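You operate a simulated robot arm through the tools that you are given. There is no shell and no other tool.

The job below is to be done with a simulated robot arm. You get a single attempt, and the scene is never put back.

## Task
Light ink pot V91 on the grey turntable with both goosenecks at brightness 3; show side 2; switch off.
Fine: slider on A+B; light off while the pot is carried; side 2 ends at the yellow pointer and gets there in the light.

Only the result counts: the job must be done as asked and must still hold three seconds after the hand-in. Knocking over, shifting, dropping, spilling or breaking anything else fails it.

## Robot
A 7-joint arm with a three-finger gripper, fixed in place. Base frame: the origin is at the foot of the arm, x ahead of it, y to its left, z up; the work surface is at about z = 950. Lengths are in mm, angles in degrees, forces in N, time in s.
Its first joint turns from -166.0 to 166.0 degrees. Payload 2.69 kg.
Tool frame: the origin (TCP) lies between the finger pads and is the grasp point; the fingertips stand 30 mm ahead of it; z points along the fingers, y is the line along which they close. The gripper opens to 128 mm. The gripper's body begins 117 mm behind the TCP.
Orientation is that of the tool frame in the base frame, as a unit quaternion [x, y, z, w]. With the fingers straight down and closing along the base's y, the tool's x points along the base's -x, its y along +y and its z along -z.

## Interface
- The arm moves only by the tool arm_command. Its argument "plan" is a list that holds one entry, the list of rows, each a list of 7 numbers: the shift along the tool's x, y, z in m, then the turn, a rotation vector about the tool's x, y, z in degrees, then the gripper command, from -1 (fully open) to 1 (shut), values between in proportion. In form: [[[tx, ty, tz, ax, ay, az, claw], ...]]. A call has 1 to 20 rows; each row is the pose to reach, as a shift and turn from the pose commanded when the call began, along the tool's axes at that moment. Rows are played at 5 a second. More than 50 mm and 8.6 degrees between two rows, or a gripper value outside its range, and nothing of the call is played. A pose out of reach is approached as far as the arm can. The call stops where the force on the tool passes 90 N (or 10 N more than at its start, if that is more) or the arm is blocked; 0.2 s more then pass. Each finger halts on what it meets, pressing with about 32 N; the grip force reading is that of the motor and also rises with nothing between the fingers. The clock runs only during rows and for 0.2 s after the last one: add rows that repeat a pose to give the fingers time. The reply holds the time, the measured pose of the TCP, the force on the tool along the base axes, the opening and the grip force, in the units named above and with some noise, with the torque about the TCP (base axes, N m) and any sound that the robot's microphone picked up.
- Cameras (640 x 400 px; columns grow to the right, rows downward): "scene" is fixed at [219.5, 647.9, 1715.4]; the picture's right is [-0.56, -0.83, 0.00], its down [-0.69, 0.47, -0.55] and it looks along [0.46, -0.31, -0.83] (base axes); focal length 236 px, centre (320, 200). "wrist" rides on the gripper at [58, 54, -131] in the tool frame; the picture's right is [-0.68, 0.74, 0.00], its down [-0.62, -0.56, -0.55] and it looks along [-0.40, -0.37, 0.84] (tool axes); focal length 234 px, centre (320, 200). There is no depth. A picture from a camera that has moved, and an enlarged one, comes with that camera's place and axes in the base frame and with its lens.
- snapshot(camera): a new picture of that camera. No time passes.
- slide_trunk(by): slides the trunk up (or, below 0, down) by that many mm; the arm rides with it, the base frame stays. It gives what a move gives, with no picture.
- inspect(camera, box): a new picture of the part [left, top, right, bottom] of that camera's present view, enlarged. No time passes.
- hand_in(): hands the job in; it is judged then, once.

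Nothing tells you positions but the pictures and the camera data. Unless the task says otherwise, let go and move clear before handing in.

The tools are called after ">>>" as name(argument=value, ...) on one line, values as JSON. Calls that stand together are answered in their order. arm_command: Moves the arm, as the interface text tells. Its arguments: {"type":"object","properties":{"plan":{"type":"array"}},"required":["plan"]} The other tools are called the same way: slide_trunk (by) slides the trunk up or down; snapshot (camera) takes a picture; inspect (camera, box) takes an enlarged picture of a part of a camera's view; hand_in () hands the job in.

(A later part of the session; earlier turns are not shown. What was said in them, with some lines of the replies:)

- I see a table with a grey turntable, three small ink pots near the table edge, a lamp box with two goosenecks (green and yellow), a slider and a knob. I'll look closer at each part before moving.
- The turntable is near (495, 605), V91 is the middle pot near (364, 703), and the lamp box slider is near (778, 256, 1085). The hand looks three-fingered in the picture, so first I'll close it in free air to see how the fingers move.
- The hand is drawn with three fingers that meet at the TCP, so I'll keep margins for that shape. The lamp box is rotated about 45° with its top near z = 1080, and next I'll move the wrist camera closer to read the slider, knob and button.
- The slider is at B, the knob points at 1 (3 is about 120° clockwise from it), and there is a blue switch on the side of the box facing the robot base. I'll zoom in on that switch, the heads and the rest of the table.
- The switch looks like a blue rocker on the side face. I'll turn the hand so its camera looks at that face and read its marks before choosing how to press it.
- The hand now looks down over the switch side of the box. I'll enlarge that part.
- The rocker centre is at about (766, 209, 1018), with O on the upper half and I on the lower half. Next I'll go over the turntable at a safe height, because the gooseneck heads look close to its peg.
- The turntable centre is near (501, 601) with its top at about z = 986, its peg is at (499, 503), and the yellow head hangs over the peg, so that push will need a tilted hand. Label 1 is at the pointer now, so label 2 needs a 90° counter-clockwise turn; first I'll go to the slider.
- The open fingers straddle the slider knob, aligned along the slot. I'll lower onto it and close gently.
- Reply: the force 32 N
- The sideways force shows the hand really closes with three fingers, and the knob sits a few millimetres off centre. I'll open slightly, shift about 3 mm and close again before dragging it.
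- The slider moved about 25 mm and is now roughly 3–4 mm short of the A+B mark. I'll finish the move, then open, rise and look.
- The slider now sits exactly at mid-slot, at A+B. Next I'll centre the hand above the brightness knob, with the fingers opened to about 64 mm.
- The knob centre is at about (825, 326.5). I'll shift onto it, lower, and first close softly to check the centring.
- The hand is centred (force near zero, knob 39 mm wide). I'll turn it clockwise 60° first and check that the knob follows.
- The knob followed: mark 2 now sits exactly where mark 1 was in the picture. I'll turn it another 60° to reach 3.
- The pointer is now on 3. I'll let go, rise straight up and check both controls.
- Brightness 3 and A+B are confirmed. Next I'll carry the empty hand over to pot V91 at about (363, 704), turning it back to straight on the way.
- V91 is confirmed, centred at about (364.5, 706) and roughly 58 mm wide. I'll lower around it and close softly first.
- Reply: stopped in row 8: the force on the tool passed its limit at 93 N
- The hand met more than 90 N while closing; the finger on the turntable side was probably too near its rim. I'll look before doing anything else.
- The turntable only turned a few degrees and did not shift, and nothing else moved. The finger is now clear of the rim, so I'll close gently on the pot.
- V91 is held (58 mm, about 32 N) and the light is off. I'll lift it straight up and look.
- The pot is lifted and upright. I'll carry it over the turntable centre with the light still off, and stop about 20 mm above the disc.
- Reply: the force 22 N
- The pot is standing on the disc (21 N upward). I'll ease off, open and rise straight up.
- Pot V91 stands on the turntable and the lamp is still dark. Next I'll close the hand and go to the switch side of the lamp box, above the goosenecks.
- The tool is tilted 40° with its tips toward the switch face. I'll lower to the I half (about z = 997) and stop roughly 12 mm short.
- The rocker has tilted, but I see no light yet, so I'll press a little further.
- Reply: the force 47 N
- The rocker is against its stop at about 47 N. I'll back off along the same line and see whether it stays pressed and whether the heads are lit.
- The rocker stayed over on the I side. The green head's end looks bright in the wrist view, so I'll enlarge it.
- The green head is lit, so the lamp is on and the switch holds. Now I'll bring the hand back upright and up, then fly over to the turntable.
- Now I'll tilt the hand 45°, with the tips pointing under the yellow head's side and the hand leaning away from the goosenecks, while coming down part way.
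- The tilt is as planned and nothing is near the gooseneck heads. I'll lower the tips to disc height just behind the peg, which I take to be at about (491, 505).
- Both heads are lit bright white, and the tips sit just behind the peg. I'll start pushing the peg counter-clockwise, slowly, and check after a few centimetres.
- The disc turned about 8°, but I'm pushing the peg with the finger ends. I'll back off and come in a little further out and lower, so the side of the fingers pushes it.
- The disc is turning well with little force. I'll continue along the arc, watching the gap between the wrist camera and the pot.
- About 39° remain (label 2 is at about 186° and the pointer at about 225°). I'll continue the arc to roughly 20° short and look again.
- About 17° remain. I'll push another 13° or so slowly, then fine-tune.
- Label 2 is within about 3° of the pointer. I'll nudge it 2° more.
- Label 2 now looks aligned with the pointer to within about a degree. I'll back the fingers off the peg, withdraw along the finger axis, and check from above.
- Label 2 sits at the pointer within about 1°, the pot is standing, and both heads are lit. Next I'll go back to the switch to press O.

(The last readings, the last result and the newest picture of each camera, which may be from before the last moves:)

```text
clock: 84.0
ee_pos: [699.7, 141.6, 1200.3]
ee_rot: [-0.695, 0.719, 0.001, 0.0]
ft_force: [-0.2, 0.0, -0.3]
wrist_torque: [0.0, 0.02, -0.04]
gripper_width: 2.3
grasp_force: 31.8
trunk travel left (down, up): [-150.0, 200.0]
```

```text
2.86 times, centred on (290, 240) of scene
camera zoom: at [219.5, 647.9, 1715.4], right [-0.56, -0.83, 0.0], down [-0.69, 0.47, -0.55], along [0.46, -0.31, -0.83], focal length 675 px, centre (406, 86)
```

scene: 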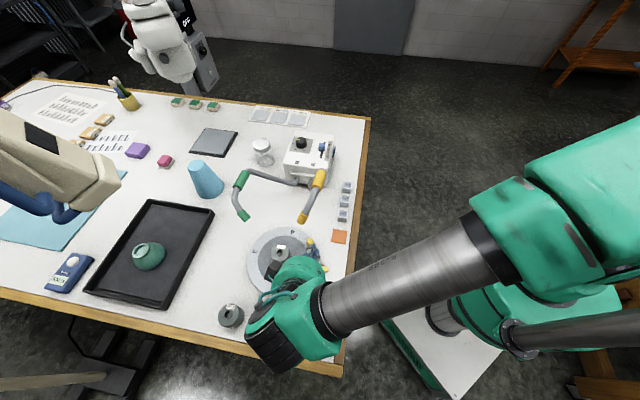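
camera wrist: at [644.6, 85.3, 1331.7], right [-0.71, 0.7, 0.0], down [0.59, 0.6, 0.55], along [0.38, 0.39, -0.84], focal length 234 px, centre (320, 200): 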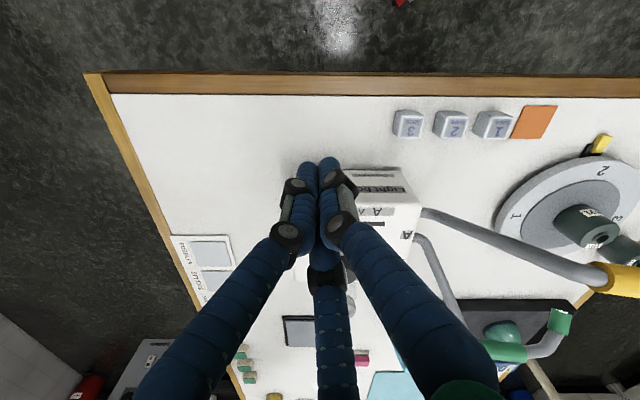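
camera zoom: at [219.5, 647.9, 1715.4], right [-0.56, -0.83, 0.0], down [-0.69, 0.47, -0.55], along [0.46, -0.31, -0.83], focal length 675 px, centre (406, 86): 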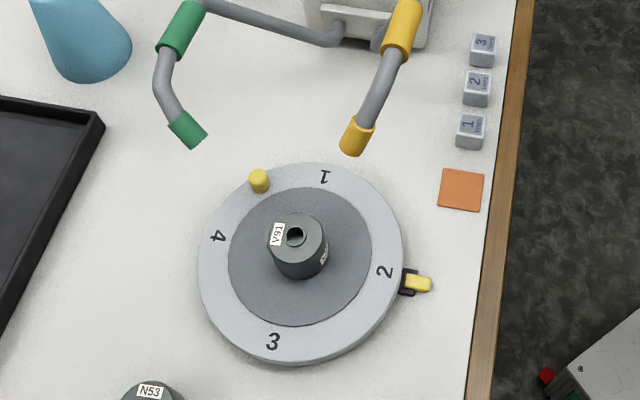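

>>> arm_command(plan=[[[0, 0, 0.032, 5.43, -5.87, 0, 1], [0, 0, 0.064, 10.86, -11.74, 0, 1], [0, 0, 0.096, 16.3, -17.6, 0, 1], [0, 0, 0.128, 21.7, -23.5, 0, 1], [0, 0, 0.158, 27.15, -29.36, 0, 1], [0, 0, 0.158, 27.15, -29.36, 0, 1]]])

>>> inspect(camera="scene", box=[320, 120, 390, 180])

```text
clock: 85.4
ee_pos: [698.7, 141.2, 1042.8]
ee_rot: [-0.652, 0.676, 0.008, 0.343]
ft_force: [-0.4, 0.8, 0.4]
wrist_torque: [0.0, -0.01, 0.01]
gripper_width: 2.0
grasp_force: 31.5
trunk travel left (down, up): [-150.0, 200.0]
```

```text
6.67 times, centred on (355, 150) of scene
camera zoom: at [219.5, 647.9, 1715.4], right [-0.56, -0.83, 0.0], down [-0.69, 0.47, -0.55], along [0.46, -0.31, -0.83], focal length 1576 px, centre (87, 533)
```

zoom: 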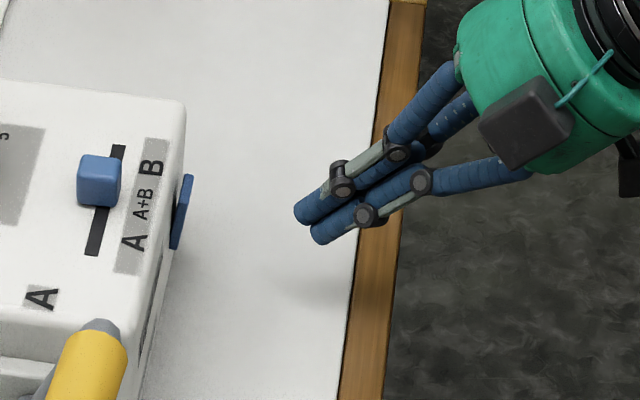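

>>> arm_command(plan=[[[-0.0079, -0.0073, 0.009, 0, 0, 0, 1], [-0.0158, -0.0145, 0.0181, 0, 0, 0, 1], [-0.0237, -0.0218, 0.0271, 0, 0, 0, 1], [-0.0237, -0.0218, 0.0271, 0, 0, 0, 1]]])

>>> inspect(camera="scene", box=[330, 130, 380, 170])

```text
clock: 86.4
ee_pos: [729.2, 171.8, 1042.3]
ee_rot: [-0.653, 0.675, 0.01, 0.342]
ft_force: [0.7, 0.2, 0.2]
wrist_torque: [0.02, -0.01, 0.01]
gripper_width: 1.9
grasp_force: 31.1
trunk travel left (down, up): [-150.0, 200.0]
```

```text
10.00 times, centred on (355, 150) of scene
camera zoom: at [219.5, 647.9, 1715.4], right [-0.56, -0.83, 0.0], down [-0.69, 0.47, -0.55], along [0.46, -0.31, -0.83], focal length 2364 px, centre (-30, 700)
```

zoom: 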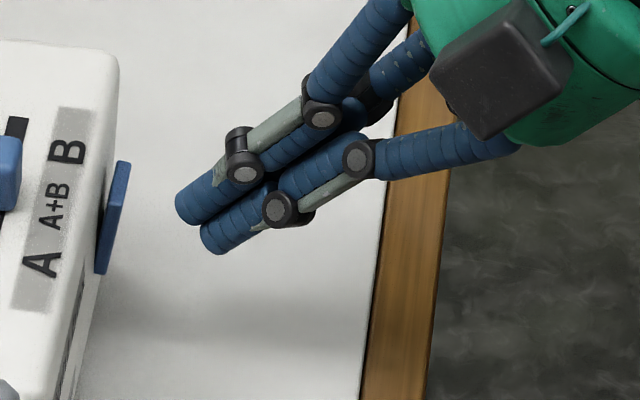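

>>> arm_command(plan=[[[-0.0017, -0.0016, 0.0019, 0, 0, 0, 1], [-0.0034, -0.0031, 0.0039, 0, 0, 0, 1], [-0.0051, -0.0047, 0.0058, 0, 0, 0, 1], [-0.0051, -0.0047, 0.0058, 0, 0, 0, 1]]])

>>> inspect(camera="scene", box=[330, 130, 380, 170])

```text
clock: 87.4
ee_pos: [735.1, 178.0, 1042.9]
ee_rot: [-0.652, 0.676, 0.008, 0.342]
ft_force: [-0.4, -0.3, 0.7]
wrist_torque: [-0.02, 0.03, 0.0]
gripper_width: 2.2
grasp_force: 31.3
trunk travel left (down, up): [-150.0, 200.0]
```

```text
10.00 times, centred on (355, 150) of scene
camera zoom: at [219.5, 647.9, 1715.4], right [-0.56, -0.83, 0.0], down [-0.69, 0.47, -0.55], along [0.46, -0.31, -0.83], focal length 2364 px, centre (-30, 700)
```

zoom: 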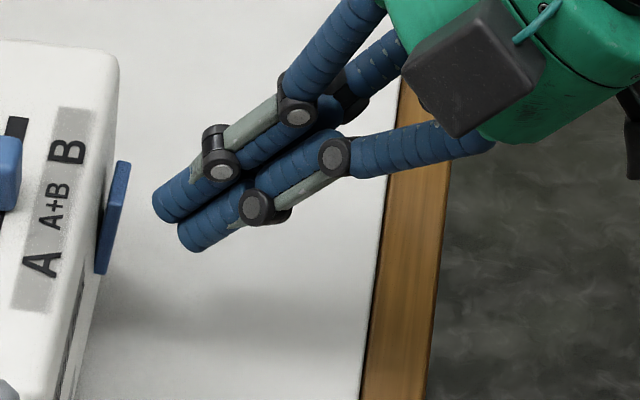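

>>> arm_command(plan=[[[-0.0014, -0.0013, 0.0016, 0, 0, 0, 1], [-0.0028, -0.0026, 0.0032, 0, 0, 0, 1], [-0.0042, -0.0039, 0.0048, 0, 0, 0, 1], [-0.0042, -0.0039, 0.0048, 0, 0, 0, 1]]])

>>> inspect(camera="scene", box=[330, 130, 380, 170])

```text
clock: 88.4
ee_pos: [742.2, 182.4, 1042.4]
ee_rot: [-0.653, 0.676, 0.009, 0.342]
ft_force: [0.8, 0.0, 0.0]
wrist_torque: [0.03, -0.01, 0.03]
gripper_width: 1.8
grasp_force: 31.8
trunk travel left (down, up): [-150.0, 200.0]
```

```text
10.00 times, centred on (355, 150) of scene
camera zoom: at [219.5, 647.9, 1715.4], right [-0.56, -0.83, 0.0], down [-0.69, 0.47, -0.55], along [0.46, -0.31, -0.83], focal length 2364 px, centre (-30, 700)
```

zoom: 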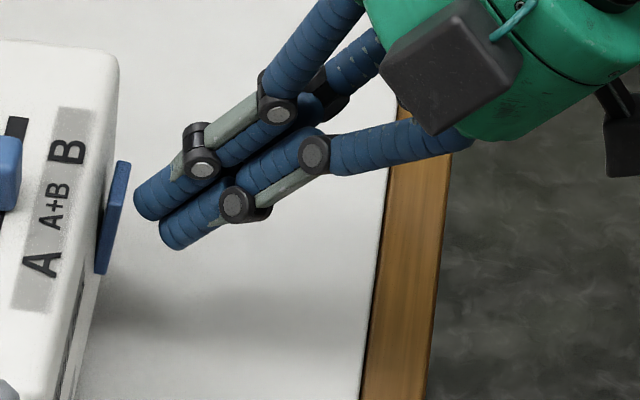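

>>> arm_command(plan=[[[-0.0011, -0.001, 0.0013, 0, 0, 0, 1], [-0.0023, -0.0021, 0.0026, 0, 0, 0, 1], [-0.0034, -0.0031, 0.0039, 0, 0, 0, 1], [-0.0034, -0.0031, 0.0039, 0, 0, 0, 1]]])

>>> inspect(camera="scene", box=[330, 130, 380, 170])

```text
clock: 89.4
ee_pos: [745.2, 187.2, 1041.8]
ee_rot: [-0.653, 0.676, 0.009, 0.342]
ft_force: [0.4, 1.0, 0.3]
wrist_torque: [-0.01, -0.01, 0.02]
gripper_width: 2.2
grasp_force: 32.1
trunk travel left (down, up): [-150.0, 200.0]
```

```text
10.00 times, centred on (355, 150) of scene
camera zoom: at [219.5, 647.9, 1715.4], right [-0.56, -0.83, 0.0], down [-0.69, 0.47, -0.55], along [0.46, -0.31, -0.83], focal length 2364 px, centre (-30, 700)
```

zoom: 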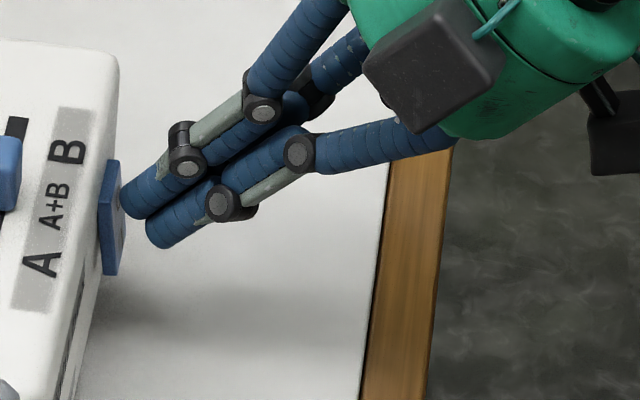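

The rocker has flipped back to the O side. I'll press 1.5 mm more to seat it, then back off and check that both heads are dark.

>>> arm_command(plan=[[[-0.0008, -0.0008, 0.001, 0, 0, 0, 1], [-0.0008, -0.0008, 0.001, 0, 0, 0, 1], [0.0056, 0.0052, -0.0064, 0, 0, 0, 1], [0.0169, 0.0156, -0.0193, 0, 0, 0, 1], [0.0282, 0.026, -0.0322, 0, 0, 0, 1], [0.0282, 0.026, -0.0322, 0, 0, 0, 1]]])

>>> inspect(camera="scene", box=[330, 130, 380, 170])

>>> snapshot(camera="wrist")

>>> inspect(camera="wrist", box=[450, 250, 640, 390])

```text
clock: 90.8
ee_pos: [708.7, 151.3, 1042.9]
ee_rot: [-0.653, 0.675, 0.009, 0.342]
ft_force: [0.3, 0.5, 0.2]
wrist_torque: [-0.01, 0.03, 0.0]
gripper_width: 2.0
grasp_force: 31.7
trunk travel left (down, up): [-150.0, 200.0]
```

```text
10.00 times, centred on (355, 150) of scene
camera zoom: at [219.5, 647.9, 1715.4], right [-0.56, -0.83, 0.0], down [-0.69, 0.47, -0.55], along [0.46, -0.31, -0.83], focal length 2364 px, centre (-30, 700)
```

zoom: 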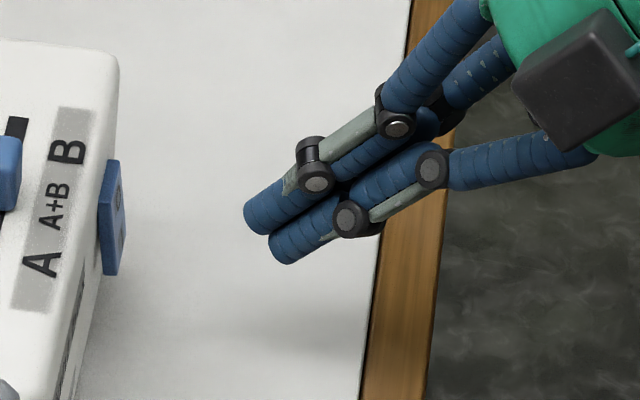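

```text
taken
camera wrist: at [608.2, 48.7, 1092.8], right [-0.71, 0.7, 0.0], down [0.2, 0.21, 0.96], along [0.67, 0.68, -0.29], focal length 234 px, centre (320, 200)
```

wrist: 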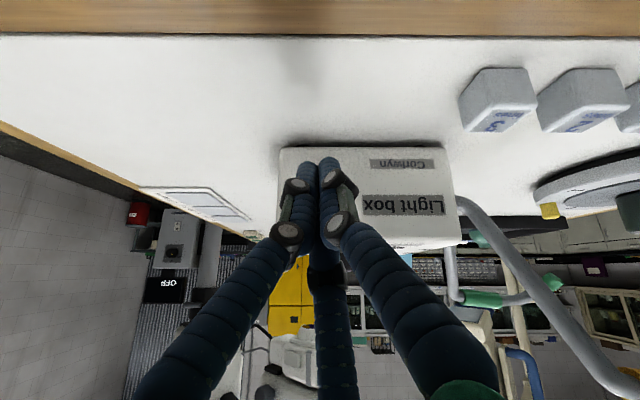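

```text
2.86 times, centred on (545, 320) of wrist
camera zoom: at [608.2, 48.7, 1092.8], right [-0.71, 0.7, 0.0], down [0.2, 0.21, 0.96], along [0.67, 0.68, -0.29], focal length 669 px, centre (-323, -143)
```

zoom: 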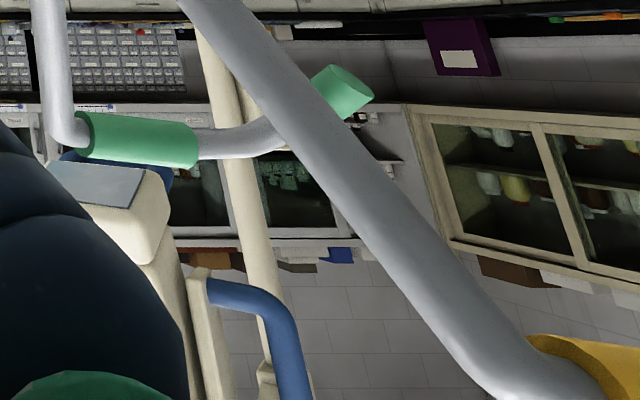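

The rocker is back in its starting (O) position. To compare with the lit picture, I'll lower 35 mm to the same viewpoint as before, still clear of the box.

>>> arm_command(plan=[[[0.0083, 0.0076, 0.0134, 0, 0, 0, 1], [0.0166, 0.0153, 0.0268, 0, 0, 0, 1], [0.0166, 0.0153, 0.0268, 0, 0, 0, 1]]])

>>> inspect(camera="wrist", box=[450, 270, 640, 390])

>>> inspect(camera="scene", box=[334, 138, 364, 168])

```text
clock: 91.6
ee_pos: [709.5, 150.8, 1006.3]
ee_rot: [-0.653, 0.676, 0.009, 0.343]
ft_force: [-0.9, -0.5, 0.4]
wrist_torque: [0.02, -0.02, -0.04]
gripper_width: 2.0
grasp_force: 31.6
trunk travel left (down, up): [-150.0, 200.0]
```

```text
3.33 times, centred on (545, 330) of wrist
camera zoom: at [609.2, 48.0, 1056.7], right [-0.71, 0.7, 0.0], down [0.2, 0.2, 0.96], along [0.67, 0.68, -0.29], focal length 781 px, centre (-430, -233)
```

zoom: 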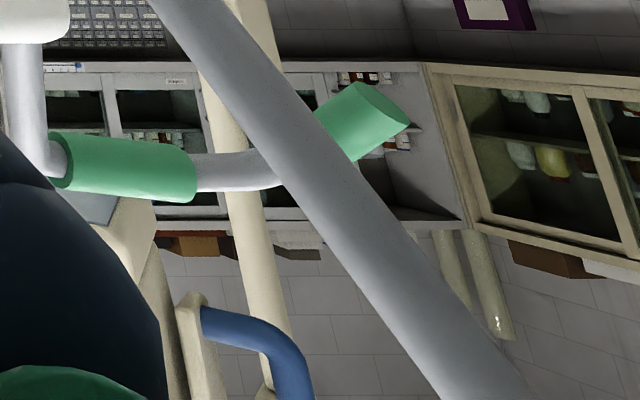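

```text
13.33 times, centred on (349, 153) of scene
camera zoom: at [219.5, 647.9, 1715.4], right [-0.56, -0.83, 0.0], down [-0.69, 0.47, -0.55], along [0.46, -0.31, -0.83], focal length 3152 px, centre (-67, 827)
```

zoom: 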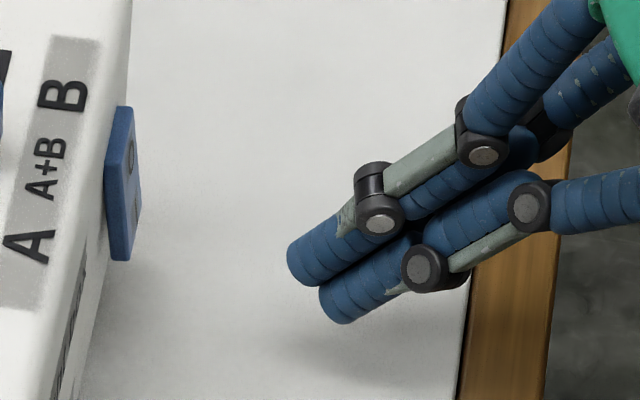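

From the same viewpoint the lens is now dark, and the rocker looks as it did at the start. I'll rise clear of everything and take a last look.

>>> arm_command(plan=[[[-0.019, -0.0175, -0.0307, -5.43, 5.87, 0, 1], [-0.038, -0.0349, -0.0614, -10.86, 11.74, 0, 1], [-0.057, -0.0524, -0.092, -16.3, 17.6, 0, 1], [-0.076, -0.0698, -0.1227, -21.7, 23.5, 0, 1], [-0.095, -0.0873, -0.1534, -27.15, 29.36, 0, 1], [-0.114, -0.1047, -0.184, -27.15, 29.36, 0, 1], [-0.133, -0.1222, -0.2147, -27.15, 29.36, 0, 1], [-0.1519, -0.1396, -0.2454, -27.15, 29.36, 0, 1]]])

>>> snapshot(camera="scene")

>>> inspect(camera="scene", box=[240, 210, 340, 310])

>>> inspect(camera="scene", box=[270, 110, 350, 190])

```text
clock: 93.4
ee_pos: [708.9, 151.1, 1329.3]
ee_rot: [-0.694, 0.72, 0.001, 0.0]
ft_force: [-0.3, -0.5, 0.0]
wrist_torque: [0.03, -0.01, -0.02]
gripper_width: 1.9
grasp_force: 31.7
trunk travel left (down, up): [-150.0, 200.0]
```

```text
taken
```

scene: 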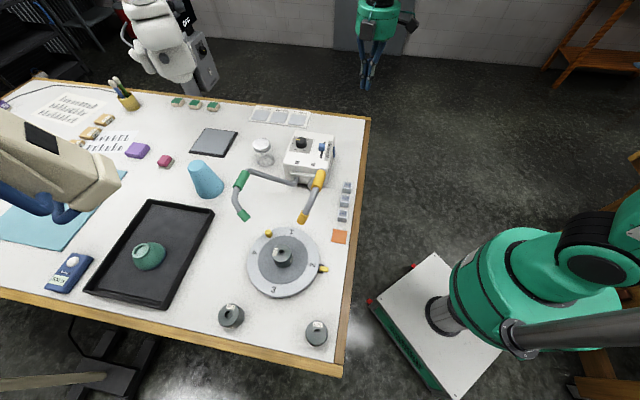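

```text
4.00 times, centred on (290, 260) of scene
camera zoom: at [219.5, 647.9, 1715.4], right [-0.56, -0.83, 0.0], down [-0.69, 0.47, -0.55], along [0.46, -0.31, -0.83], focal length 946 px, centre (440, -40)
```

zoom: 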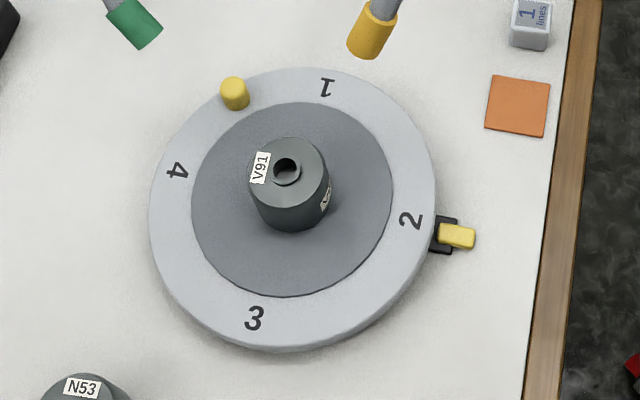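

```text
5.00 times, centred on (310, 150) of scene
camera zoom: at [219.5, 647.9, 1715.4], right [-0.56, -0.83, 0.0], down [-0.69, 0.47, -0.55], along [0.46, -0.31, -0.83], focal length 1182 px, centre (370, 450)
```

zoom: 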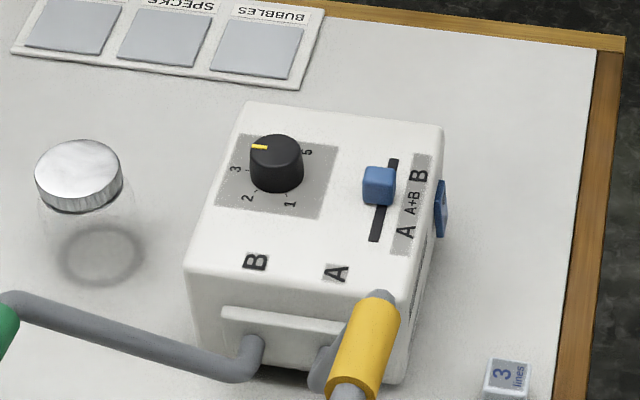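

V91 stands on the turntable with label 2 at the yellow pointer. The slider is on A+B, the knob is on 3, the switch is back at O with the green lens dark, and the other pots and items are where they started. The hand is clear, so I'm handing in.

>>> hand_in()

```text
The job is handed in.
```

The job is done and handed in; I don't know the verdict yet.

- **Pot:** V91 stands near the middle of the grey turntable. It was carried there with the light off.
- **Light:** The slider is on A+B and the knob is on 3. I saw both heads lit while the turntable was turned.
- **Turntable:** Side 2 reached the yellow pointer with both heads lit. It sits within about 1° of it.
- **Switch-off:** The switch is back at O. I saw the green head go dark, but I had no clear view of the yellow head after switching off.

While closing the hand on V91, a finger probably touched the turntable rim. The force limit stopped the move, and the disc turned a few degrees with the light off. In the pictures afterwards the turntable had not shifted and the other pots had not moved.
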